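You operate a simulated robot arm through the tools that you are given. There is no shell and no other tool. Be economical: measure what you need, move in short steps, check, and stop when the job is done.

You are at the controls of a simulated two-armed robot. One attempt, no reset.

JOB
Carry the white flask with both arms and set it on the top of the casting bench.

The check looks at the end state, three seconds after you hand in, the way a careful person would. Anything else that was tipped, shoved, dropped, spilled or broken makes it a failure.

ROBOT AND FRAMES
Two 7-joint arms with two-finger parallel grippers on one trunk, on a base that drives. Base frame: it is fixed to the floor where the robot stands at the start and does not move with it; the origin is under the middle of the robot, x ahead of it, y to its left, z up; the surface under the hand at the start is at about z = 0.8. Lengths are in m, angles in degrees, forces in N, time in s.
The left shoulder is at the start at [0.077, 0.182, 1.062], the right one opposite. With the tool pointing down near the work surface each hand reaches from about 0.32 to 0.76 m from the robot's upright axis, wherever it stands, measured 20 degrees to its own side. Places, roughly: top of the casting bench [0.7, -4.5, 0.8]; white flask (25x21x4 cm) [0.5, 0.1, 0.8]. Payload 3.91 kg a hand.
Tool frame (each hand has its own): the origin (TCP) lies between the finger pads and is the grasp point; the fingertips stand 0.03 m ahead of it; z points along the fingers, y is the line along which they close. The gripper opens to 0.11 m. The fingers are 0.02 m wide and 0.01 m thick; the gripper's body (0.048 by 0.112 m) begins 0.055 m behind the TCP.
Orientation is that of the tool frame in the base frame, as a unit quaternion [w, x, y, z]. With the fingers straight down and closing along the base's y, the tool's x points along the base's -x, its y along +y and its z along -z.

CONTROLS
- The arms move only by the tool step_arm. It takes "left_moves", "right_moves" or both (then of equal length, played together; a hand with none holds still); each is a list of rows, each a list of 3 entries, a list of its own where there are three numbers: the finger opening in m, from 0 to 0.11, then the shift along the base's x, y, z in m, then the turn, a rotation vector about the base's x, y, z in degrees. In form: [[claw, [tx, ty, tz], [rx, ry, rz]], ...]. A call has 1 to 10 rows; each row shifts and turns the commanded pose from where the row before left it. A row lasts 0.2 s, in which the tool goes at most 0.05 m and 8.6 degrees; a call with a longer step from one row to the next is refused whole, and so is a gripper value outside its range. Where a pose cannot be reached the arm comes as near as it can. A force on the tool above 40 N (or 10 N above the force at the start of the call, whichever is more), or a blocked arm, ends the call early, and 0.2 s more pass. Each finger travels about 0.072 m/s and halts on what it meets, pressing with about 21 N; the grip force reading is that of the motor and also rises with nothing between the fingers. The clock runs only during rows and for 0.2 s after the last one: add rows that do not move to give the fingers time. It gives the time, the measured TCP pose, the force on the tool (base axes), the opening and the grip force at its end, in the units of the frame above (readings bear some noise), with the torque about the TCP (base axes, N m) and any sound that the robot's microphone picked up.
- Cameras (640 x 400 px; columns grow to the right, rows downward): "scene" is now at [0.2123, 0.0208, 1.2262]; the picture's right is [0.28, -0.96, 0.00], its down [-0.74, -0.22, -0.64] and it looks along [0.61, 0.18, -0.77] (base axes); focal length 214 px, centre (320, 200). "left" rides on the left gripper at [0.072, -0.017, -0.103] in its tool frame; the picture's right is [0.23, 0.97, 0.00], its down [-0.76, 0.18, -0.62] and it looks along [-0.61, 0.14, 0.78] (tool axes); focal length 222 px, centre (320, 200). "right" rides on the right gripper at [0.073, 0.017, -0.103] in its tool frame; the picture's right is [-0.23, 0.97, 0.00], its down [-0.76, -0.18, -0.62] and it looks along [-0.61, -0.14, 0.78] (tool axes); focal length 222 px, centre (320, 200). There is no depth. A picture from a camera that has moved, and an enlarged one, comes with that camera's place and axes in the base frame and with its lens.
- get_image(camera): a new picture of that camera. It takes no simulated time.
- move_column(by): slides the trunk up (or, below 0, down) by that many m; the arms and the scene camera ride with it, the base frame stays. It gives what a move gives, with no picture.
- drive_base(legs): drives the robot by 1 to 6 legs, each [ahead, left, turn to the left] in m, m and degrees, along the robot's own axes; the way and the turn of a leg run together, so that a leg with both is an arc; at most 1.5 m and 180 degrees a leg. The arms and the cameras ride along, it lands a little off, and it stops where it bumps. It gives what a move gives.
- head_to(pan, tilt): turns the head with the scene camera to pan (to the left, within 80 degrees either way) and tilt (down, from -29 to 69), counted from straight ahead of the robot. It gives what a move gives.
- close_up(camera, box): a new picture of the part [left, top, right, bottom] of that camera's present view, enlarged. It takes no simulated time.
- close_job(): hands the job in; it is judged then, once.

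Go step by step. Nothing tells you exact positions but the pictures and the camera data: compare them with the known pose of the tool, close in by small moves and look again before you grip or let go. The budget is 120 turns and 92 pictures, counting those below and the enlarged ones. Unless the task says otherwise, let go and move clear before handing in.

The tools are called after "Emit:" as name(argument=value, ...) on one line, values as JSON. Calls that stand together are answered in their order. step_arm: Moves the arms, as the interface text tells. Its arguments: {"type":"object","properties":{"left_moves":{"type":"array"},"right_moves":{"type":"array"}},"required":[]} The other tools are called the same way: move_column (by) slides the trunk up or down; drive_base (legs) drives the base; head_to (pan, tilt) turns the head that bears the scene camera; get_image (camera) takes a picture; close_up (camera, box) takes an enlarged picture of a part of a camera's view; close_job () hands the job in.

At the start:

```text
time: 0.0
left_ee_pos: [0.3666, 0.2292, 1.0547]
left_orientation: [0.0, -0.001, 1.0, 0.0]
left_force: [-0.6, -0.1, 0.3]
left_moment: [0.0, 0.05, 0.0]
left_gripper_width: 0.11
left_finger_force: 0.1
right_ee_pos: [0.4185, -0.109, 1.0902]
right_orientation: [0.0, 0.001, 1.0, 0.0]
right_force: [0.1, 0.8, 0.2]
right_moment: [-0.01, -0.03, -0.01]
right_gripper_width: 0.1101
right_finger_force: 0.1
trunk travel left (down, up): [-0.325, 0.189]
robot x, y, heading: [0.0021, 0.0021, 0.2]
head pan, tilt: [16.4, 50.3]
```

scene: 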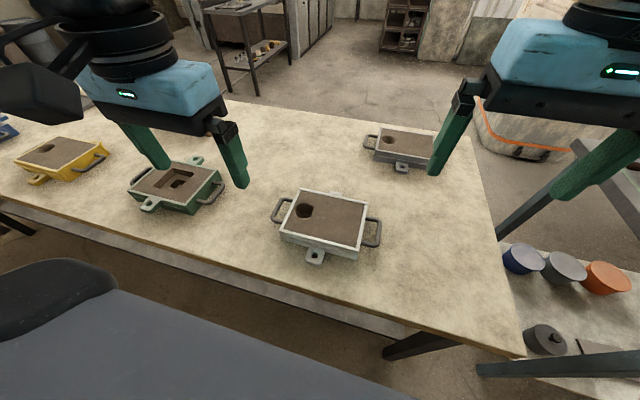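
right: 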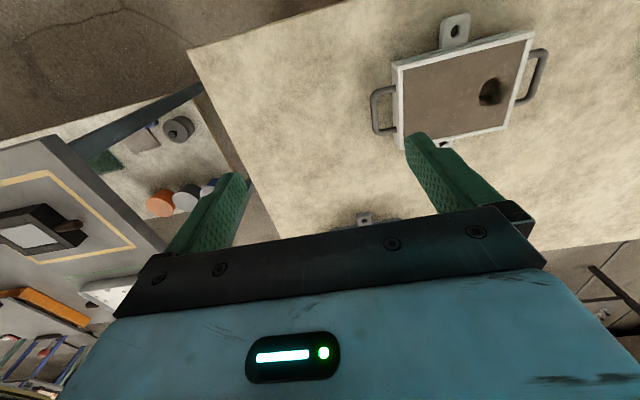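
left: 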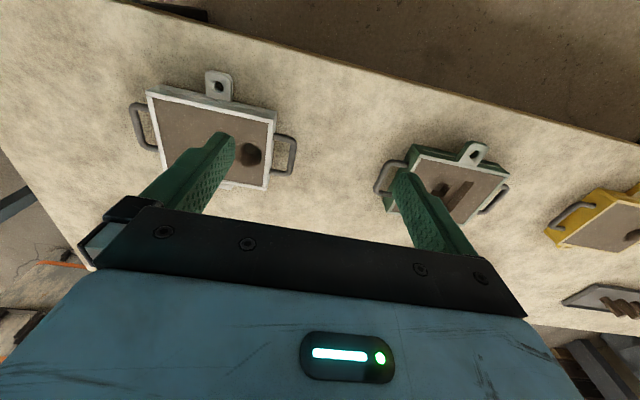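

I see a white-framed flask in front of me with a loop handle on each end and a lug front and back. Another, greyer one stands further off. I'll look closer to measure the handles.

Emit:
close_up(camera="scene", box=[250, 170, 410, 270])

Emit:
close_up(camera="right", box=[340, 0, 580, 150])

Emit:
close_up(camera="scene", box=[350, 110, 450, 172])

```text
4.00 times, centred on (330, 220) of scene
camera zoom: at [0.2123, 0.0208, 1.2262], right [0.28, -0.96, 0.0], down [-0.74, -0.22, -0.64], along [0.61, 0.18, -0.77], focal length 858 px, centre (280, 120)
```

zoom: 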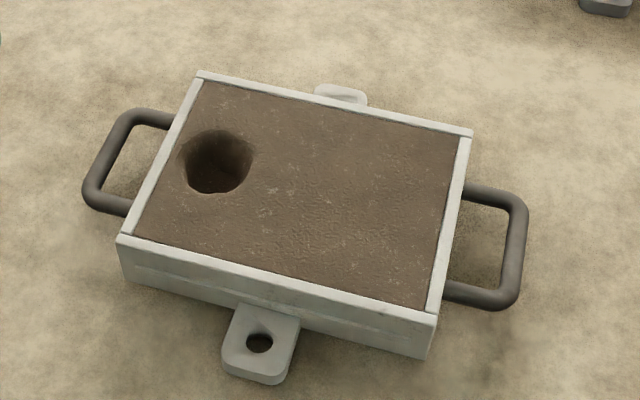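

```text
2.67 times, centred on (460, 75) of right
camera zoom: at [0.3466, -0.0914, 1.1915], right [0.23, 0.97, 0.0], down [0.76, -0.18, 0.62], along [0.61, -0.14, -0.78], focal length 592 px, centre (-53, 533)
```

zoom: 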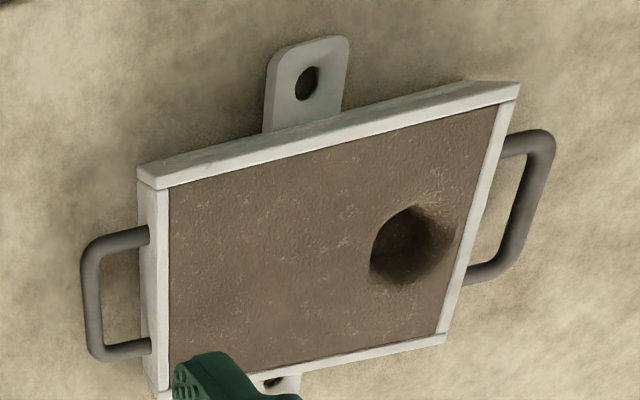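

```text
6.40 times, centred on (400, 141) of scene
camera zoom: at [0.2123, 0.0208, 1.2262], right [0.28, -0.96, 0.0], down [-0.74, -0.22, -0.64], along [0.61, 0.18, -0.77], focal length 1373 px, centre (-192, 578)
```

zoom: 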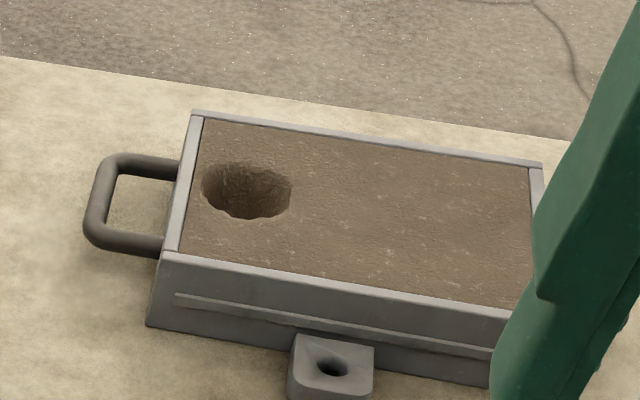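

The white flask's centre is about (0.48, 0.087). Its handle bars are near (0.477, 0.209) and (0.485, -0.032), each about 0.02 above the table and running along x. I'll bring both hands above the bars with the fingers partly closed, then look.

Emit:
step_arm(left_moves=[[0.09, [0.028, -0.005, -0.026], [0, 0, 0]], [0.06, [0.028, -0.005, -0.026], [0, 0, 0]], [0.03, [0.028, -0.005, -0.026], [0, 0, 0]], [0.03, [0.028, -0.005, -0.026], [0, 0, 0]], [0.03, [0, 0, 0], [0, 0, 0]]], right_moves=[[0.09, [0.0165, 0.0192, -0.035], [0, 0, 0]], [0.06, [0.0165, 0.0193, -0.035], [0, 0, 0]], [0.03, [0.0165, 0.0193, -0.035], [0, 0, 0]], [0.03, [0.0165, 0.0192, -0.035], [0, 0, 0]], [0.03, [0, 0, 0], [0, 0, 0]]])

Emit:
get_image(camera="left")

Emit:
get_image(camera="right")

Emit:
get_image(camera="scene")

```text
time: 1.2
left_ee_pos: [0.4772, 0.2105, 0.9511]
left_orientation: [0.002, -0.001, 1.0, 0.0]
left_force: [-0.4, 0.3, -0.4]
left_moment: [0.02, -0.01, 0.02]
left_gripper_width: 0.0301
left_finger_force: 0.1
right_ee_pos: [0.4841, -0.0296, 0.9496]
right_orientation: [0.001, 0.0, 1.0, 0.001]
right_force: [-0.5, -0.1, 0.0]
right_moment: [-0.04, -0.01, 0.05]
right_gripper_width: 0.0301
right_finger_force: 0.0
trunk travel left (down, up): [-0.325, 0.189]
robot x, y, heading: [0.0041, 0.0011, 0.1]
head pan, tilt: [16.4, 50.3]
```

```text
85 pictures are left
camera left: at [0.4056, 0.1928, 1.0553], right [-0.23, 0.97, 0.0], down [0.76, 0.18, 0.62], along [0.61, 0.14, -0.78], focal length 222 px, centre (320, 200)
```

left: 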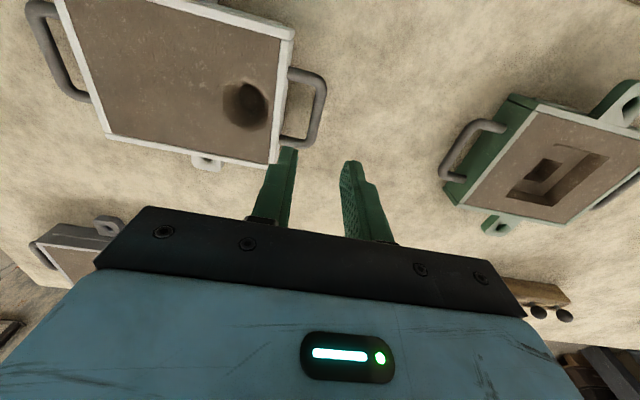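

```text
84 pictures are left
camera right: at [0.4129, -0.0133, 1.0519], right [0.23, 0.97, 0.0], down [0.76, -0.18, 0.62], along [0.61, -0.14, -0.78], focal length 222 px, centre (320, 200)
```

right: 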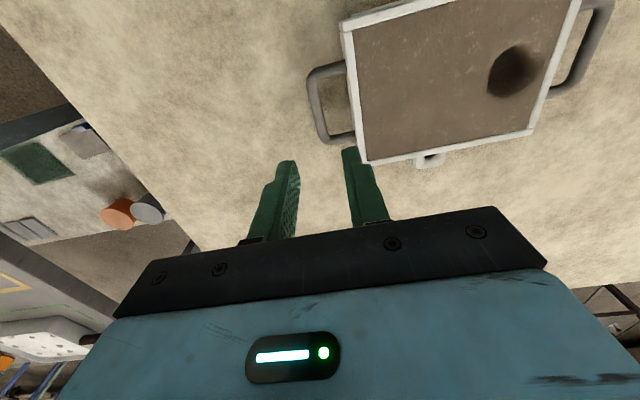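

```text
83 pictures are left
camera scene: at [0.2114, 0.0206, 1.2264], right [0.28, -0.96, 0.0], down [-0.74, -0.22, -0.64], along [0.61, 0.18, -0.77], focal length 214 px, centre (320, 200)
```

scene: 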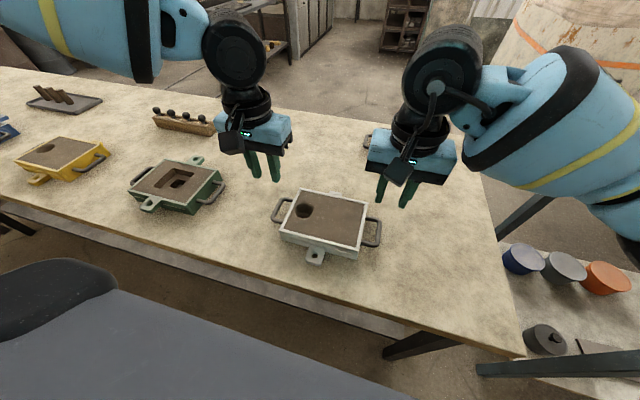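

The hands are above the handles and the picture agrees with the estimate to within a few millimetres. I'll take close-ups for precision before going down.

Emit:
close_up(camera="left", box=[230, 50, 390, 150])

Emit:
close_up(camera="right", box=[260, 50, 420, 150])

```text
4.00 times, centred on (310, 100) of left
camera zoom: at [0.4056, 0.1928, 1.0553], right [-0.23, 0.97, 0.0], down [0.76, 0.18, 0.62], along [0.61, 0.14, -0.78], focal length 888 px, centre (360, 600)
```

zoom: 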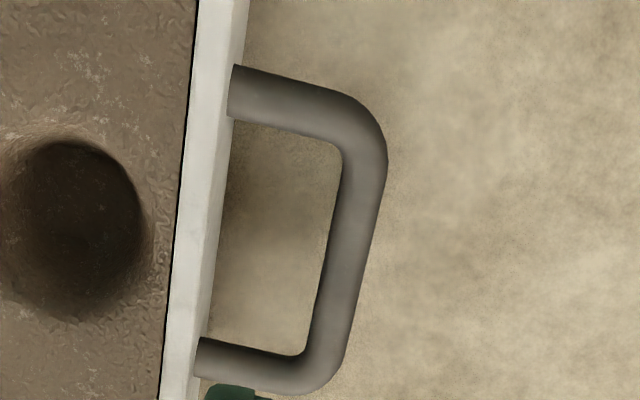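

```text
4.00 times, centred on (340, 100) of right
camera zoom: at [0.4129, -0.0133, 1.0519], right [0.23, 0.97, 0.0], down [0.76, -0.18, 0.62], along [0.61, -0.14, -0.78], focal length 888 px, centre (240, 600)
```

zoom: 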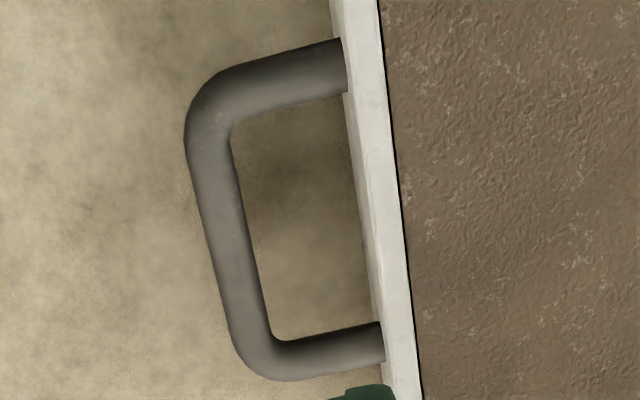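

Left bar is at about (0.479, 0.2055) and right bar at about (0.482, -0.032), with a 3 cm gap to the body. I'll correct the hands and lower to just above the bars.

Emit:
step_arm(left_moves=[[0.028, [0.001, -0.0045, -0.025], [0, 0, 0]], [0.028, [0, 0, -0.025], [0, 0, 0]], [0.028, [0, 0, -0.025], [0, 0, 0]], [0.028, [0, 0, 0], [0, 0, 0]]], right_moves=[[0.028, [-0.002, -0.001, -0.025], [0, 0, 0]], [0.028, [0, 0, -0.025], [0, 0, 0]], [0.028, [0, 0, -0.025], [0, 0, 0]], [0.028, [0, 0, 0], [0, 0, 0]]])

Emit:
close_up(camera="left", box=[220, 100, 420, 225])

Emit:
close_up(camera="right", box=[220, 100, 420, 225])

Emit:
close_up(camera="scene", box=[240, 150, 420, 262])

```text
time: 2.2
left_ee_pos: [0.4787, 0.2035, 0.877]
left_orientation: [0.001, -0.001, 1.0, 0.0]
left_force: [-0.5, 0.1, 0.1]
left_moment: [-0.02, 0.0, 0.0]
left_gripper_width: 0.028
left_finger_force: 0.1
right_ee_pos: [0.4828, -0.0319, 0.8734]
right_orientation: [-0.001, 0.002, 1.0, 0.001]
right_force: [0.1, -0.6, -0.4]
right_moment: [-0.01, 0.01, 0.0]
right_gripper_width: 0.0276
right_finger_force: 0.0
trunk travel left (down, up): [-0.325, 0.189]
robot x, y, heading: [0.0006, -0.0011, 0.1]
head pan, tilt: [16.4, 50.3]
```

```text
3.20 times, centred on (320, 162) of left
camera zoom: at [0.4066, 0.1876, 0.98], right [-0.23, 0.97, 0.0], down [0.76, 0.18, 0.62], along [0.61, 0.14, -0.78], focal length 711 px, centre (320, 320)
```

zoom: 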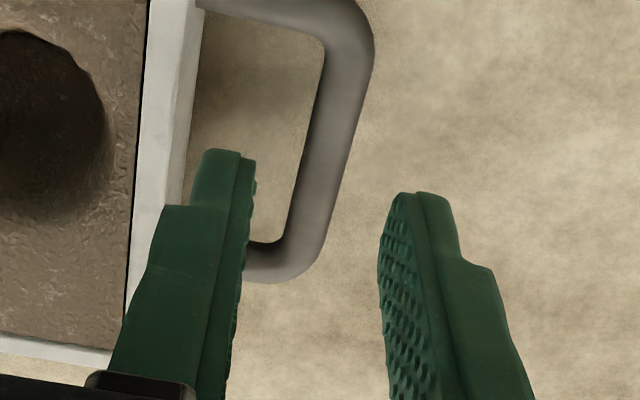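

```text
3.20 times, centred on (320, 162) of right
camera zoom: at [0.4105, -0.0142, 0.9764], right [0.23, 0.97, 0.0], down [0.76, -0.18, 0.62], along [0.61, -0.14, -0.78], focal length 711 px, centre (320, 320)
```

zoom: 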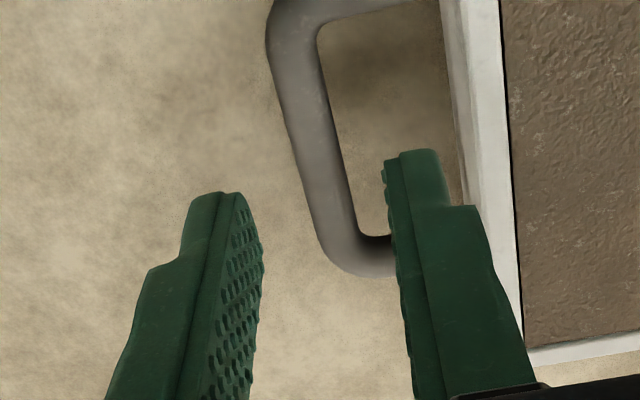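

```text
3.56 times, centred on (330, 206) of scene
camera zoom: at [0.2119, 0.0208, 1.2263], right [0.28, -0.96, 0.0], down [-0.74, -0.22, -0.64], along [0.61, 0.18, -0.77], focal length 763 px, centre (284, 179)
```

zoom: 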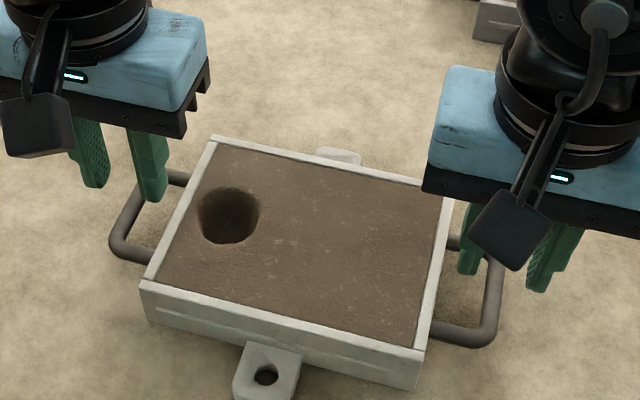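

The bars lie between the fingers in both pictures. I'll narrow slightly, shift a little outward and go down to about z = 0.836.

Emit:
step_arm(left_moves=[[0.025, [0, 0.003, 0], [0, 0, 0]], [0.025, [0, 0, -0.014], [0, 0, 0]], [0.025, [0, 0, -0.013], [0, 0, 0]], [0.025, [0, 0, -0.013], [0, 0, 0]], [0.025, [0, 0, 0], [0, 0, 0]]], right_moves=[[0.025, [0, -0.001, 0], [0, 0, 0]], [0.025, [0, 0, -0.013], [0, 0, 0]], [0.025, [0, 0, -0.013], [0, 0, 0]], [0.025, [0, 0, -0.013], [0, 0, 0]], [0.025, [0, 0, 0], [0, 0, 0]]])

Emit:
close_up(camera="left", box=[220, 100, 420, 225])

Emit:
close_up(camera="right", box=[220, 100, 420, 225])

```text
time: 3.4
left_ee_pos: [0.4784, 0.2093, 0.8362]
left_orientation: [0.001, -0.002, 1.0, 0.0]
left_force: [-0.5, 1.3, -0.1]
left_moment: [0.02, 0.04, -0.02]
left_gripper_width: 0.0251
left_finger_force: 0.1
right_ee_pos: [0.4825, -0.0329, 0.8361]
right_orientation: [0.0, 0.001, 1.0, 0.0]
right_force: [-0.6, 0.3, 0.4]
right_moment: [0.01, -0.01, 0.01]
right_gripper_width: 0.025
right_finger_force: 0.0
trunk travel left (down, up): [-0.325, 0.189]
robot x, y, heading: [-0.0031, 0.0018, 0.1]
head pan, tilt: [16.4, 50.3]
```

```text
3.20 times, centred on (320, 162) of left
camera zoom: at [0.4069, 0.191, 0.9408], right [-0.23, 0.97, 0.0], down [0.76, 0.18, 0.62], along [0.61, 0.14, -0.78], focal length 711 px, centre (320, 320)
```

zoom: 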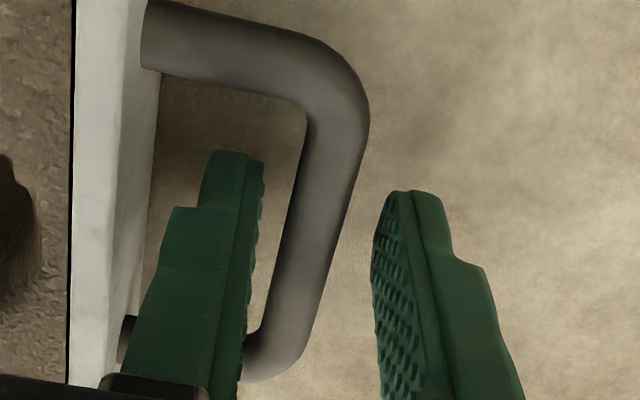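

```text
3.20 times, centred on (320, 162) of right
camera zoom: at [0.4111, -0.0163, 0.9381], right [0.23, 0.97, 0.0], down [0.76, -0.18, 0.62], along [0.61, -0.14, -0.78], focal length 711 px, centre (320, 320)
```

zoom: 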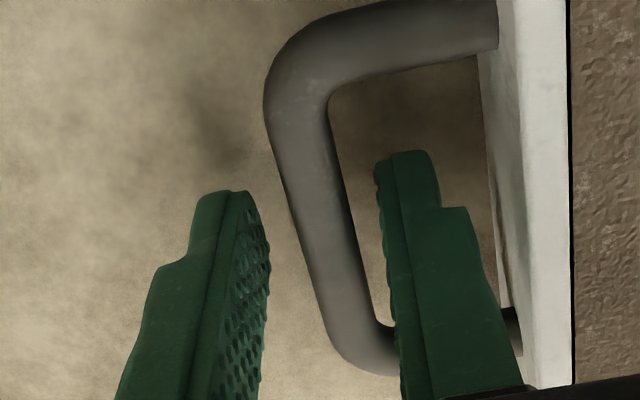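

Both bars sit between the finger pads with one finger inside each loop. Closing both grippers now.

Emit:
step_arm(left_moves=[[0.015, [0, 0, 0], [0, 0, 0]], [0.0, [0, 0, 0], [0, 0, 0]], [0.0, [0, 0, 0], [0, 0, 0]], [0.0, [0, 0, 0], [0, 0, 0]]], right_moves=[[0.015, [0, 0, 0], [0, 0, 0]], [0.0, [0, 0, 0], [0, 0, 0]], [0.0, [0, 0, 0], [0, 0, 0]], [0.0, [0, 0, 0], [0, 0, 0]]])

Emit:
head_to(pan=-75, tilt=25)

Emit:
get_image(camera="scene")

```text
time: 4.4
left_ee_pos: [0.4795, 0.2054, 0.8362]
left_orientation: [0.0, 0.0, 1.0, -0.002]
left_force: [-0.6, -27.7, -0.2]
left_moment: [-0.36, 0.19, -0.12]
left_gripper_width: 0.0107
left_finger_force: 20.8
right_ee_pos: [0.4831, -0.032, 0.8349]
right_orientation: [-0.001, 0.0, 1.0, 0.003]
right_force: [0.9, 25.1, -0.5]
right_moment: [0.31, -0.51, -0.16]
right_gripper_width: 0.0107
right_finger_force: 21.4
trunk travel left (down, up): [-0.325, 0.189]
robot x, y, heading: [-0.0003, -0.0017, -0.2]
head pan, tilt: [16.4, 50.3]
```

```text
time: 6.1
left_ee_pos: [0.4807, 0.2076, 0.8362]
left_orientation: [0.002, -0.001, 1.0, -0.002]
left_force: [-0.6, -33.6, 0.5]
left_moment: [-0.46, 0.29, -0.12]
left_gripper_width: 0.0111
left_finger_force: 20.8
right_ee_pos: [0.4833, -0.0316, 0.836]
right_orientation: [0.0, 0.0, 1.0, 0.004]
right_force: [-0.9, 32.0, 0.2]
right_moment: [0.41, 0.13, -0.09]
right_gripper_width: 0.0108
right_finger_force: 20.9
trunk travel left (down, up): [-0.325, 0.189]
robot x, y, heading: [-0.0003, 0.0018, 0.1]
head pan, tilt: [-75.0, 25.0]
```

```text
75 pictures are left
camera scene: at [0.163, -0.0898, 1.264], right [-0.97, -0.26, 0.0], down [-0.11, 0.41, -0.91], along [0.23, -0.88, -0.42], focal length 214 px, centre (320, 200)
```

scene: 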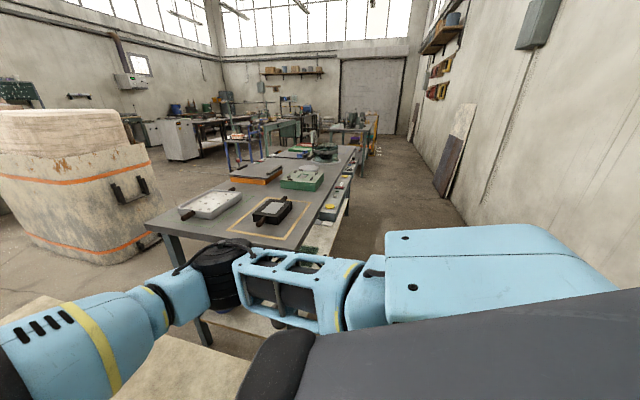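

The flask is gripped on both sides (opening about 11 mm) with some outward tension, which I'll relax. Toward -y there is a nearer grey table, then the casting bench around pixel (350,128); I'll zoom in on it.

Emit:
step_arm(left_moves=[[0.0, [0, -0.001, 0], [0, 0, 0]], [0.0, [0, 0, 0], [0, 0, 0]]], right_moves=[[0.0, [0, 0.001, 0], [0, 0, 0]], [0.0, [0, 0, 0], [0, 0, 0]]])

Emit:
close_up(camera="scene", box=[220, 90, 420, 215])

Emit:
close_up(camera="scene", box=[310, 95, 410, 160])

```text
time: 6.7
left_ee_pos: [0.4805, 0.2082, 0.8354]
left_orientation: [0.001, -0.001, 1.0, -0.002]
left_force: [0.0, -25.9, -0.2]
left_moment: [-0.35, 0.26, -0.2]
left_gripper_width: 0.0108
left_finger_force: 21.5
right_ee_pos: [0.4837, -0.0323, 0.8358]
right_orientation: [0.001, 0.001, 1.0, 0.002]
right_force: [0.9, 25.3, 3.6]
right_moment: [0.29, 0.63, -0.06]
right_gripper_width: 0.0108
right_finger_force: 20.8
trunk travel left (down, up): [-0.325, 0.189]
robot x, y, heading: [-0.0009, -0.0031, 0.0]
head pan, tilt: [-75.0, 25.0]
```

```text
3.20 times, centred on (320, 152) of scene
camera zoom: at [0.1627, -0.0898, 1.2641], right [-0.97, -0.26, 0.0], down [-0.11, 0.41, -0.91], along [0.23, -0.88, -0.42], focal length 686 px, centre (320, 352)
```

zoom: 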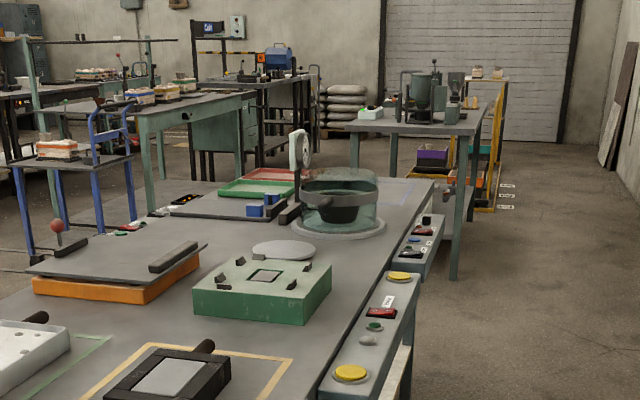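

```text
6.15 times, centred on (360, 128) of scene
camera zoom: at [0.1627, -0.0898, 1.2641], right [-0.97, -0.26, 0.0], down [-0.11, 0.41, -0.91], along [0.23, -0.88, -0.42], focal length 1320 px, centre (74, 646)
```

zoom: 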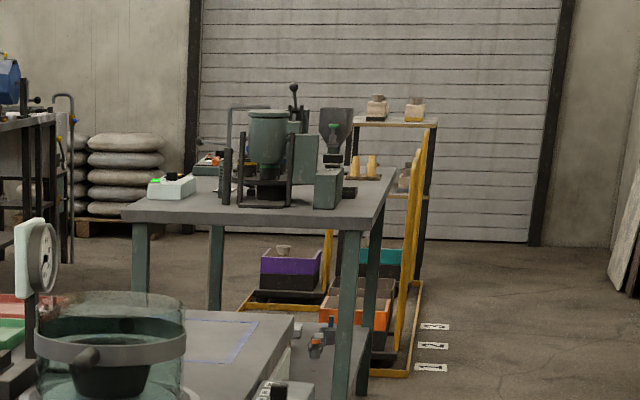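

The casting bench is the grey table with the furnace, at roughly x 0.35–1.0, y −3.9 to −5.2. I'll relax the tension a bit more, lift a few centimetres with the trunk, and check that the grip holds.

Emit:
step_arm(left_moves=[[0.0, [0, -0.002, 0], [0, 0, 0]], [0.0, [0, 0, 0], [0, 0, 0]]], right_moves=[[0.0, [0, 0.002, 0], [0, 0, 0]], [0.0, [0, 0, 0], [0, 0, 0]]])

Emit:
move_column(by=0.03)

Emit:
head_to(pan=0, tilt=55)

Emit:
get_image(camera="scene")

```text
time: 7.3
left_ee_pos: [0.4802, 0.2056, 0.8369]
left_orientation: [0.001, -0.002, 1.0, 0.001]
left_force: [3.0, -5.2, 1.4]
left_moment: [-0.09, -0.17, -0.22]
left_gripper_width: 0.0107
left_finger_force: 21.3
right_ee_pos: [0.4821, -0.0321, 0.836]
right_orientation: [0.0, 0.002, 1.0, -0.001]
right_force: [-2.0, 7.1, 9.2]
right_moment: [0.13, 0.12, 0.02]
right_gripper_width: 0.0106
right_finger_force: 20.7
trunk travel left (down, up): [-0.325, 0.189]
robot x, y, heading: [-0.0011, 0.0022, -0.1]
head pan, tilt: [-75.0, 25.0]
```

```text
time: 8.0
left_ee_pos: [0.4809, 0.2055, 0.8643]
left_orientation: [-0.001, -0.001, 1.0, 0.001]
left_force: [-0.8, 6.7, -6.0]
left_moment: [0.12, 0.01, -0.17]
left_gripper_width: 0.0108
left_finger_force: 20.8
right_ee_pos: [0.485, -0.0319, 0.864]
right_orientation: [-0.001, 0.002, 1.0, -0.003]
right_force: [1.6, -5.2, -6.8]
right_moment: [-0.04, -0.08, 0.03]
right_gripper_width: 0.0108
right_finger_force: 21.6
trunk travel left (down, up): [-0.355, 0.159]
robot x, y, heading: [0.0018, -0.0017, -0.0]
head pan, tilt: [-75.0, 25.0]
```

```text
time: 9.5
left_ee_pos: [0.4802, 0.2052, 0.8653]
left_orientation: [-0.001, -0.002, 1.0, 0.002]
left_force: [-0.8, 23.4, -5.9]
left_moment: [0.3, -0.16, -0.26]
left_gripper_width: 0.0106
left_finger_force: 21.1
right_ee_pos: [0.4821, -0.0319, 0.8647]
right_orientation: [-0.001, 0.002, 1.0, -0.002]
right_force: [2.1, -23.6, -7.4]
right_moment: [-0.26, 0.12, -0.06]
right_gripper_width: 0.0106
right_finger_force: 20.9
trunk travel left (down, up): [-0.355, 0.159]
robot x, y, heading: [0.0003, -0.0047, -0.0]
head pan, tilt: [0.0, 55.0]
```

```text
72 pictures are left
camera scene: at [0.2034, -0.0008, 1.2505], right [0.0, -1.0, 0.0], down [-0.82, 0.0, -0.57], along [0.57, 0.0, -0.82], focal length 214 px, centre (320, 200)
```

scene: 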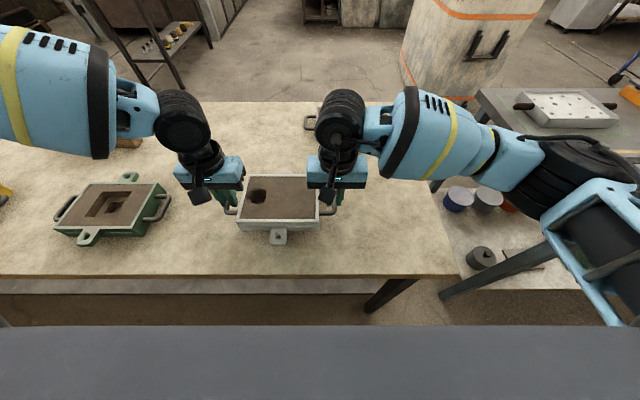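

The flask is off the table, level, about 6–7 N on each hand. There's now some inward squeeze (23 N), so I'll ease it and watch that it settles.

Emit:
step_arm(left_moves=[[0.0, [0, 0.0011, 0], [0, 0, 0]], [0.0, [0, 0, 0], [0, 0, 0]], [0.0, [0, 0, 0], [0, 0, 0]], [0.0, [0, 0, 0], [0, 0, 0]], [0.0, [0, 0, 0], [0, 0, 0]], [0.0, [0, 0, 0], [0, 0, 0]], [0.0, [0, 0, 0], [0, 0, 0]]], right_moves=[[0.0, [0, -0.0011, 0], [0, 0, 0]], [0.0, [0, 0, 0], [0, 0, 0]], [0.0, [0, 0, 0], [0, 0, 0]], [0.0, [0, 0, 0], [0, 0, 0]], [0.0, [0, 0, 0], [0, 0, 0]], [0.0, [0, 0, 0], [0, 0, 0]], [0.0, [0, 0, 0], [0, 0, 0]]])

Emit:
close_up(camera="scene", box=[200, 140, 360, 260])

```text
time: 11.1
left_ee_pos: [0.4813, 0.2059, 0.8657]
left_orientation: [0.001, 0.0, 1.0, 0.0]
left_force: [-1.1, 17.3, -6.5]
left_moment: [0.26, 0.2, -0.15]
left_gripper_width: 0.0108
left_finger_force: 21.5
right_ee_pos: [0.4832, -0.0305, 0.8632]
right_orientation: [0.0, 0.0, 1.0, 0.0]
right_force: [1.2, -17.8, -7.7]
right_moment: [-0.25, -0.24, -0.04]
right_gripper_width: 0.0108
right_finger_force: 20.8
trunk travel left (down, up): [-0.355, 0.159]
robot x, y, heading: [0.0008, 0.0008, -0.1]
head pan, tilt: [0.0, 55.0]
```

```text
3.33 times, centred on (280, 200) of scene
camera zoom: at [0.2034, -0.0007, 1.2504], right [0.0, -1.0, 0.0], down [-0.82, 0.0, -0.57], along [0.57, 0.0, -0.82], focal length 715 px, centre (453, 200)
```

zoom: 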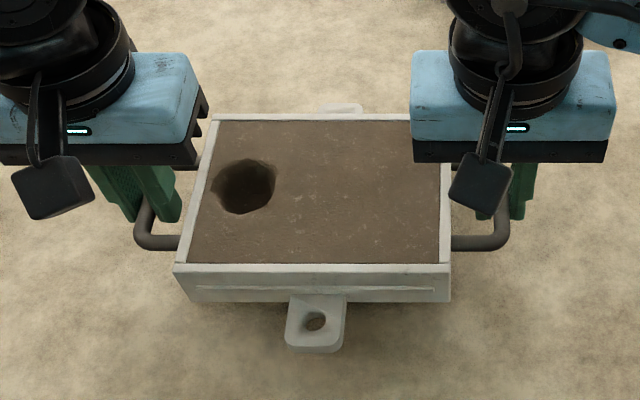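

Still stable and level. I'll ease slightly more, raise the trunk to carry height, and back away from the table.

Emit:
step_arm(left_moves=[[0.0, [0, 0.001, 0], [0, 0, 0]], [0.0, [0, 0, 0], [0, 0, 0]], [0.0, [0, 0, 0], [0, 0, 0]]], right_moves=[[0.0, [0, -0.001, 0], [0, 0, 0]], [0.0, [0, 0, 0], [0, 0, 0]], [0.0, [0, 0, 0], [0, 0, 0]]])

Emit:
move_column(by=0.12)

Emit:
drive_base(legs=[[-0.4, 0, 0]])

Emit:
head_to(pan=-78, tilt=30)

Emit:
get_image(camera="scene")

```text
time: 11.9
left_ee_pos: [0.4797, 0.2056, 0.8644]
left_orientation: [0.0, -0.001, 1.0, -0.002]
left_force: [-1.0, 1.5, -7.0]
left_moment: [0.01, 0.41, -0.13]
left_gripper_width: 0.0111
left_finger_force: 21.2
right_ee_pos: [0.4824, -0.0328, 0.8642]
right_orientation: [-0.001, 0.0, 1.0, 0.001]
right_force: [1.9, -2.2, -7.1]
right_moment: [-0.02, -0.43, -0.12]
right_gripper_width: 0.011
right_finger_force: 20.7
trunk travel left (down, up): [-0.355, 0.159]
robot x, y, heading: [-0.0022, -0.0021, 0.0]
head pan, tilt: [0.0, 55.0]
```

```text
time: 13.4
left_ee_pos: [0.4788, 0.2072, 0.9855]
left_orientation: [-0.001, -0.001, 1.0, -0.001]
left_force: [-1.5, -11.3, -7.4]
left_moment: [-0.16, 0.0, -0.25]
left_gripper_width: 0.0107
left_finger_force: 21.5
right_ee_pos: [0.4818, -0.0334, 0.9823]
right_orientation: [-0.001, 0.0, 1.0, 0.002]
right_force: [1.9, 11.1, -7.5]
right_moment: [0.17, -0.06, -0.22]
right_gripper_width: 0.0109
right_finger_force: 21.2
trunk travel left (down, up): [-0.475, 0.039]
robot x, y, heading: [-0.0032, 0.001, -0.0]
head pan, tilt: [0.0, 55.0]
```

```text
time: 15.9
left_ee_pos: [0.0806, 0.2043, 0.9861]
left_orientation: [0.0, 0.002, 1.0, -0.001]
left_force: [-2.4, -21.3, -6.4]
left_moment: [-0.32, -0.09, -0.29]
left_gripper_width: 0.0108
left_finger_force: 21.1
right_ee_pos: [0.0813, -0.0331, 0.9843]
right_orientation: [0.0, 0.004, 1.0, 0.001]
right_force: [1.0, 21.6, -6.4]
right_moment: [0.25, 0.09, -0.18]
right_gripper_width: 0.0107
right_finger_force: 21.1
trunk travel left (down, up): [-0.475, 0.039]
robot x, y, heading: [-0.4014, 0.0011, -0.3]
head pan, tilt: [0.0, 55.0]
```

```text
time: 17.4
left_ee_pos: [0.0801, 0.2039, 0.9861]
left_orientation: [-0.001, 0.003, 1.0, -0.001]
left_force: [-1.3, -2.5, -6.9]
left_moment: [-0.06, 0.04, -0.22]
left_gripper_width: 0.0106
left_finger_force: 20.9
right_ee_pos: [0.0811, -0.0346, 0.9842]
right_orientation: [-0.001, 0.003, 1.0, 0.002]
right_force: [2.2, 3.3, -6.9]
right_moment: [0.06, -0.01, -0.14]
right_gripper_width: 0.011
right_finger_force: 20.9
trunk travel left (down, up): [-0.475, 0.039]
robot x, y, heading: [-0.3983, 0.0031, -0.3]
head pan, tilt: [-78.0, 30.0]
```

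```text
70 pictures are left
camera scene: at [-0.3212, -0.0884, 1.4272], right [-0.98, -0.2, 0.0], down [-0.1, 0.49, -0.87], along [0.17, -0.85, -0.5], focal length 214 px, centre (320, 200)
```

scene: 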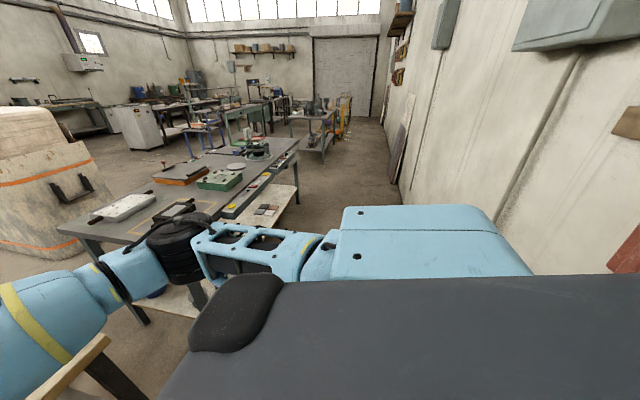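

The flask rides steadily. The corridor between the tables (x ≈ 0.25) and the leaning board at the wall (x ≈ −0.96) is free, so I'll go sideways to the right in legs, checking as I go.

Emit:
drive_base(legs=[[-0.06, 0, 0.3], [0, -1.4, 0]])

Emit:
get_image(camera="scene")

```text
time: 30.4
left_ee_pos: [0.0085, -1.1961, 0.9874]
left_orientation: [0.001, 0.009, 1.0, -0.001]
left_force: [-2.2, -5.3, -6.4]
left_moment: [-0.09, -0.01, -0.21]
left_gripper_width: 0.0108
left_finger_force: 20.9
right_ee_pos: [0.0076, -1.4315, 0.9839]
right_orientation: [0.0, 0.008, 1.0, 0.002]
right_force: [1.8, 6.2, -6.4]
right_moment: [0.08, 0.01, -0.13]
right_gripper_width: 0.011
right_finger_force: 21.6
trunk travel left (down, up): [-0.475, 0.039]
robot x, y, heading: [-0.4734, -1.3951, -0.8]
head pan, tilt: [-78.0, 30.0]
```

```text
69 pictures are left
camera scene: at [-0.3955, -1.4827, 1.4272], right [-0.98, -0.19, 0.0], down [-0.1, 0.49, -0.87], along [0.17, -0.85, -0.5], focal length 214 px, centre (320, 200)
```

scene: 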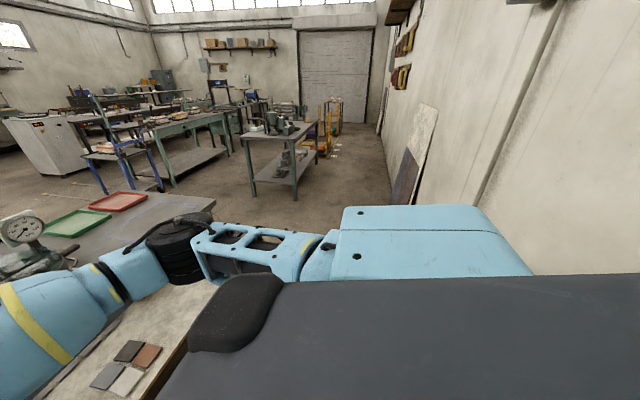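

The passage remains clear, and the bench is ahead on the left. Driving on sideways another 1.3 m.

Emit:
drive_base(legs=[[0, 0, 0.8], [0, -1.3, 0]])

Emit:
head_to(pan=-60, tilt=25)

Emit:
get_image(camera="scene")

Emit:
close_up(camera="scene", box=[180, 60, 400, 200])

```text
time: 42.2
left_ee_pos: [0.0096, -2.4676, 0.9877]
left_orientation: [0.0, -0.007, 1.0, -0.001]
left_force: [-0.7, -2.6, -7.3]
left_moment: [-0.04, -0.01, -0.19]
left_gripper_width: 0.0106
left_finger_force: 21.2
right_ee_pos: [0.0144, -2.7056, 0.9846]
right_orientation: [0.0, -0.007, 1.0, 0.002]
right_force: [1.1, 2.7, -7.3]
right_moment: [0.08, 0.0, -0.13]
right_gripper_width: 0.0109
right_finger_force: 21.2
trunk travel left (down, up): [-0.475, 0.039]
robot x, y, heading: [-0.4674, -2.6771, 0.8]
head pan, tilt: [-78.0, 30.0]
```

```text
time: 43.0
left_ee_pos: [0.0097, -2.4678, 0.9858]
left_orientation: [0.0, -0.007, 1.0, -0.001]
left_force: [-0.6, -2.1, -6.8]
left_moment: [-0.04, -0.18, -0.19]
left_gripper_width: 0.0106
left_finger_force: 21.6
right_ee_pos: [0.0146, -2.7049, 0.9839]
right_orientation: [0.0, -0.006, 1.0, 0.001]
right_force: [0.9, 2.9, -7.4]
right_moment: [0.0, 0.2, -0.16]
right_gripper_width: 0.0106
right_finger_force: 21.2
trunk travel left (down, up): [-0.475, 0.039]
robot x, y, heading: [-0.4707, -2.6842, 0.7]
head pan, tilt: [-60.0, 25.0]
```

```text
68 pictures are left
camera scene: at [-0.359, -2.7594, 1.4351], right [-0.86, -0.51, 0.0], down [-0.22, 0.36, -0.91], along [0.46, -0.78, -0.42], focal length 214 px, centre (320, 200)
```

scene: 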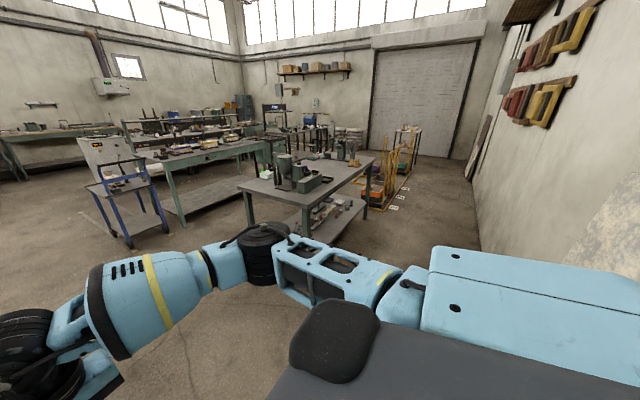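

```text
2.86 times, centred on (290, 130) of scene
camera zoom: at [-0.359, -2.7594, 1.4351], right [-0.86, -0.51, 0.0], down [-0.22, 0.36, -0.91], along [0.46, -0.78, -0.42], focal length 613 px, centre (406, 400)
```

zoom: 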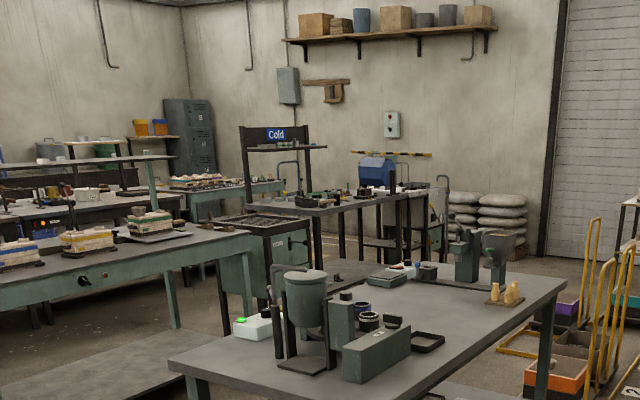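

The bench spans about x 0.3–1.04, y −3.78 to −5.27. It has a furnace and a green block around y −4.2 and a board with yellow cups around y −4.9; between them seems to be free space. I'll drive on and look straight at it.

Emit:
drive_base(legs=[[0, 0, -0.7], [0, -1.5, 0]])

Emit:
head_to(pan=-35, tilt=40)

Emit:
get_image(camera="scene")

```text
time: 56.7
left_ee_pos: [0.0304, -3.9635, 0.9854]
left_orientation: [0.0, -0.016, 1.0, -0.001]
left_force: [-1.6, -2.0, -6.5]
left_moment: [-0.03, 0.03, -0.21]
left_gripper_width: 0.0108
left_finger_force: 21.0
right_ee_pos: [0.0405, -4.2025, 0.9838]
right_orientation: [0.0, -0.016, 1.0, 0.002]
right_force: [0.4, 1.8, -6.8]
right_moment: [0.03, -0.02, -0.11]
right_gripper_width: 0.0106
right_finger_force: 20.6
trunk travel left (down, up): [-0.475, 0.039]
robot x, y, heading: [-0.4427, -4.1877, 1.8]
head pan, tilt: [-60.0, 25.0]
```

```text
time: 57.6
left_ee_pos: [0.0315, -3.9649, 0.9854]
left_orientation: [0.0, -0.016, 1.0, -0.001]
left_force: [-0.1, -2.5, -6.5]
left_moment: [-0.08, -0.18, -0.16]
left_gripper_width: 0.0108
left_finger_force: 21.2
right_ee_pos: [0.0402, -4.2032, 0.9839]
right_orientation: [0.0, -0.015, 1.0, 0.001]
right_force: [1.2, 2.5, -7.2]
right_moment: [-0.02, 0.1, -0.09]
right_gripper_width: 0.0109
right_finger_force: 20.8
trunk travel left (down, up): [-0.475, 0.039]
robot x, y, heading: [-0.4432, -4.187, 1.8]
head pan, tilt: [-35.0, 40.0]
```

```text
66 pictures are left
camera scene: at [-0.3101, -4.2311, 1.4118], right [-0.55, -0.84, 0.0], down [-0.54, 0.35, -0.77], along [0.64, -0.42, -0.64], focal length 214 px, centre (320, 200)
```

scene: 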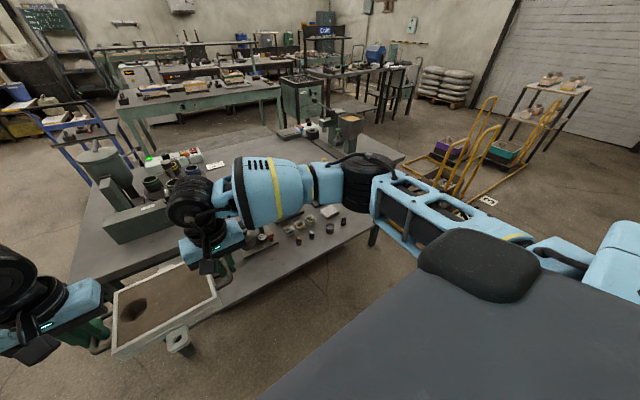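

The flask is still secure. The arm hides the free part of the bench, so I'll move another half metre along, straighten up and look again.

Emit:
drive_base(legs=[[0, 0, -1.8], [0, -0.5, 0]])

Emit:
head_to(pan=5, tilt=40)

Emit:
get_image(camera="scene")

Emit:
get_image(camera="right")

Emit:
get_image(camera="left")

```text
time: 62.7
left_ee_pos: [0.0364, -4.4648, 0.9852]
left_orientation: [-0.001, -0.001, 1.0, -0.001]
left_force: [-1.5, -2.1, -5.9]
left_moment: [-0.04, -0.08, -0.19]
left_gripper_width: 0.0107
left_finger_force: 21.1
right_ee_pos: [0.0399, -4.7031, 0.9848]
right_orientation: [0.0, -0.001, 1.0, 0.001]
right_force: [1.4, 2.6, -6.8]
right_moment: [0.03, 0.09, -0.13]
right_gripper_width: 0.0106
right_finger_force: 21.1
trunk travel left (down, up): [-0.475, 0.039]
robot x, y, heading: [-0.4419, -4.671, 0.2]
head pan, tilt: [-35.0, 40.0]
```

```text
time: 63.8
left_ee_pos: [0.0365, -4.4636, 0.9852]
left_orientation: [0.0, -0.002, 1.0, -0.001]
left_force: [-1.5, -2.0, -6.7]
left_moment: [-0.1, -0.12, -0.15]
left_gripper_width: 0.011
left_finger_force: 21.2
right_ee_pos: [0.0409, -4.7022, 0.9849]
right_orientation: [0.0, -0.001, 1.0, 0.002]
right_force: [1.2, 3.4, -5.9]
right_moment: [-0.01, 0.12, -0.13]
right_gripper_width: 0.0108
right_finger_force: 21.0
trunk travel left (down, up): [-0.475, 0.039]
robot x, y, heading: [-0.4445, -4.6708, -0.2]
head pan, tilt: [5.0, 40.0]
```

```text
65 pictures are left
camera scene: at [-0.2956, -4.6645, 1.4118], right [0.09, -1.0, 0.0], down [-0.64, -0.06, -0.77], along [0.76, 0.07, -0.64], focal length 214 px, centre (320, 200)
```

scene: 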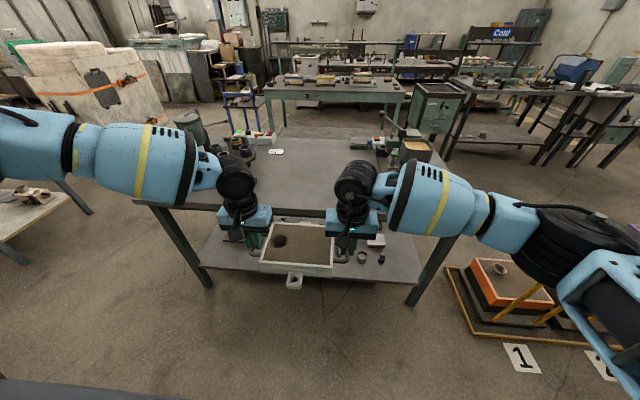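

```text
64 pictures are left
camera right: at [-0.031, -4.6854, 1.087], right [0.23, 0.97, 0.0], down [0.76, -0.18, 0.62], along [0.61, -0.14, -0.78], focal length 222 px, centre (320, 200)
```

right: 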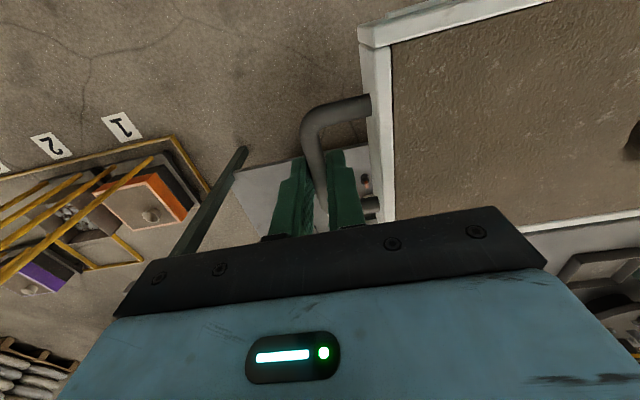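

```text
63 pictures are left
camera left: at [-0.0345, -4.4815, 1.0897], right [-0.23, 0.97, 0.0], down [0.76, 0.18, 0.62], along [0.61, 0.14, -0.78], focal length 222 px, centre (320, 200)
```

left: 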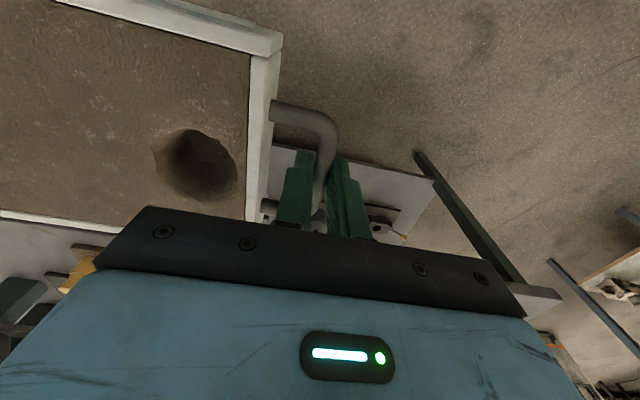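

Now I face the bench. The middle of its near half looks clear between the arms; I'll zoom and also view with other head angles.

Emit:
close_up(camera="scene", box=[130, 110, 470, 300])

Emit:
close_up(camera="scene", box=[225, 115, 385, 215])

```text
1.88 times, centred on (300, 205) of scene
camera zoom: at [-0.2956, -4.6645, 1.4118], right [0.09, -1.0, 0.0], down [-0.64, -0.06, -0.77], along [0.76, 0.07, -0.64], focal length 404 px, centre (358, 191)
```

zoom: 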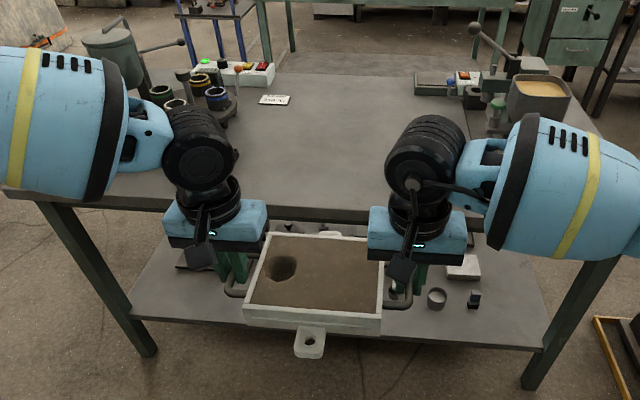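

```text
4.00 times, centred on (305, 165) of scene
camera zoom: at [-0.2956, -4.6645, 1.4118], right [0.09, -1.0, 0.0], down [-0.64, -0.06, -0.77], along [0.76, 0.07, -0.64], focal length 858 px, centre (380, 340)
```

zoom: 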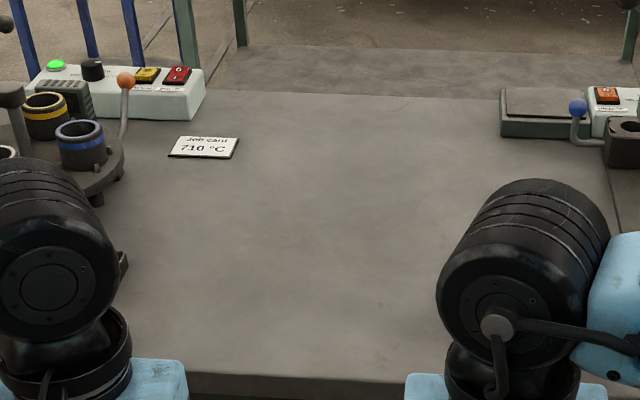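

The centre of the bench is free: near edge x ≈ 0.37, job card at about (0.86, −4.30). I'll drive forward 0.44 m at height, then check.

Emit:
drive_base(legs=[[0.3, 0, 0]])

Emit:
head_to(pan=5, tilt=55)

Emit:
get_image(camera="scene")

Emit:
get_image(camera="right")

Emit:
get_image(camera="left")

```text
time: 65.8
left_ee_pos: [0.3351, -4.4659, 0.987]
left_orientation: [0.0, 0.001, 1.0, -0.001]
left_force: [-0.3, -2.3, -6.7]
left_moment: [-0.02, 0.12, -0.18]
left_gripper_width: 0.0109
left_finger_force: 21.8
right_ee_pos: [0.3355, -4.7056, 0.9846]
right_orientation: [0.0, 0.001, 1.0, 0.002]
right_force: [1.0, 2.3, -7.5]
right_moment: [0.05, -0.1, -0.09]
right_gripper_width: 0.0108
right_finger_force: 20.6
trunk travel left (down, up): [-0.475, 0.039]
robot x, y, heading: [-0.1479, -4.6688, -0.1]
head pan, tilt: [5.0, 40.0]
```

```text
time: 66.6
left_ee_pos: [0.3336, -4.4656, 0.9847]
left_orientation: [0.0, 0.001, 1.0, -0.001]
left_force: [-0.4, -1.8, -5.7]
left_moment: [-0.07, -0.18, -0.12]
left_gripper_width: 0.0109
left_finger_force: 20.9
right_ee_pos: [0.3356, -4.704, 0.9843]
right_orientation: [0.0, 0.002, 1.0, 0.002]
right_force: [0.4, 2.6, -6.6]
right_moment: [0.0, 0.14, -0.07]
right_gripper_width: 0.0108
right_finger_force: 21.1
trunk travel left (down, up): [-0.475, 0.039]
robot x, y, heading: [-0.1483, -4.6735, 0.1]
head pan, tilt: [5.0, 55.0]
```

```text
60 pictures are left
camera scene: at [-0.013, -4.6661, 1.3911], right [0.09, -1.0, 0.0], down [-0.82, -0.07, -0.57], along [0.57, 0.05, -0.82], focal length 214 px, centre (320, 200)
```

scene: 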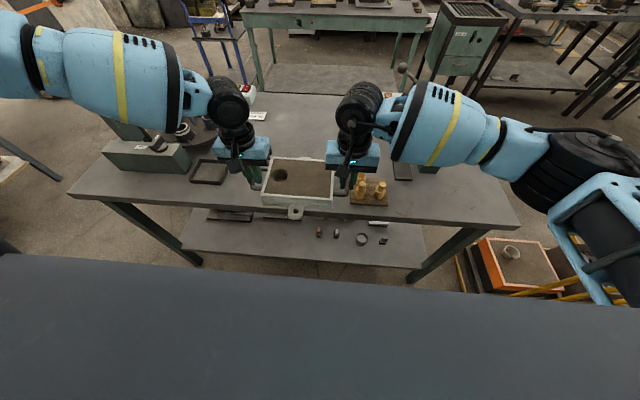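

```text
59 pictures are left
camera right: at [0.2643, -4.687, 1.0868], right [0.23, 0.97, 0.0], down [0.76, -0.18, 0.62], along [0.61, -0.14, -0.78], focal length 222 px, centre (320, 200)
```

right: 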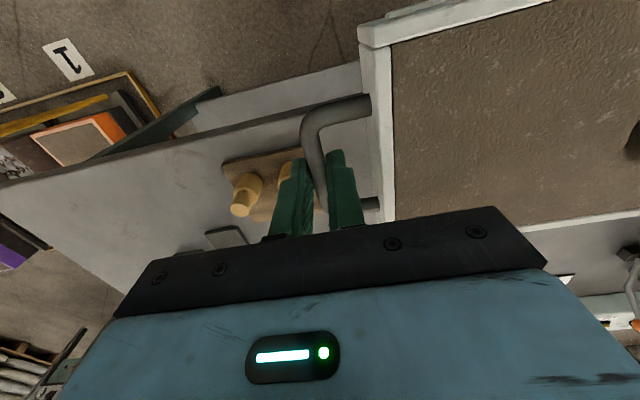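

```text
58 pictures are left
camera left: at [0.2616, -4.4831, 1.0896], right [-0.23, 0.97, 0.0], down [0.76, 0.18, 0.62], along [0.61, 0.14, -0.78], focal length 222 px, centre (320, 200)
```

left: 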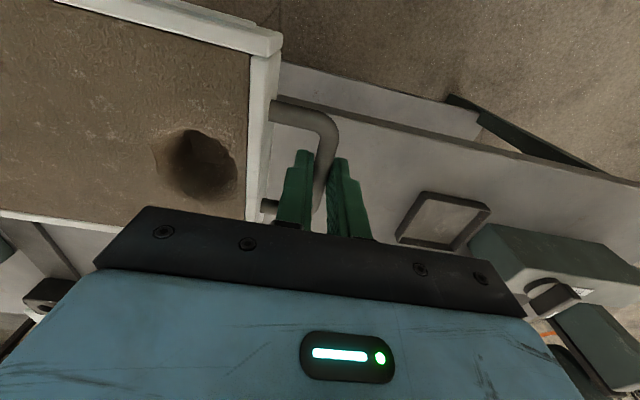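

A board with yellow cups (left edge y ≈ −4.735) and a square frame (right edge y ≈ −4.27) border the free strip, so the flask should go at y ≈ −4.50. I need to check how the left forearm lies relative to the furnace.

Emit:
head_to(pan=45, tilt=25)

Emit:
get_image(camera="scene")

```text
time: 67.7
left_ee_pos: [0.333, -4.4649, 0.9851]
left_orientation: [0.0, 0.001, 1.0, -0.001]
left_force: [-1.8, -2.4, -7.1]
left_moment: [-0.03, 0.03, -0.14]
left_gripper_width: 0.011
left_finger_force: 21.0
right_ee_pos: [0.3364, -4.7032, 0.9843]
right_orientation: [0.0, 0.001, 1.0, 0.002]
right_force: [0.6, 3.1, -6.6]
right_moment: [0.02, -0.07, -0.07]
right_gripper_width: 0.0107
right_finger_force: 21.1
trunk travel left (down, up): [-0.475, 0.039]
robot x, y, heading: [-0.1457, -4.6678, -0.3]
head pan, tilt: [45.0, 25.0]
```

```text
57 pictures are left
camera scene: at [-0.0194, -4.6073, 1.435], right [0.71, -0.71, 0.0], down [-0.3, -0.3, -0.91], along [0.64, 0.64, -0.42], focal length 214 px, centre (320, 200)
```

scene: 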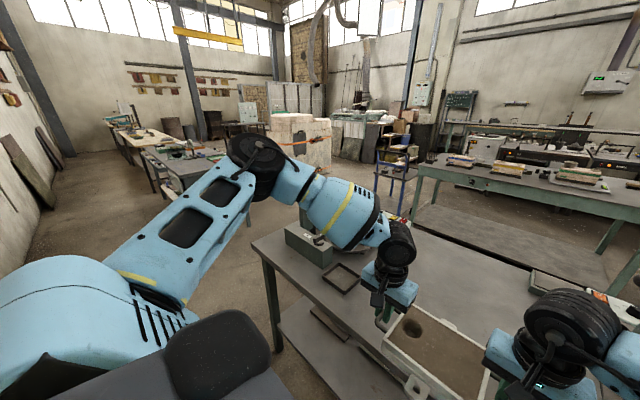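

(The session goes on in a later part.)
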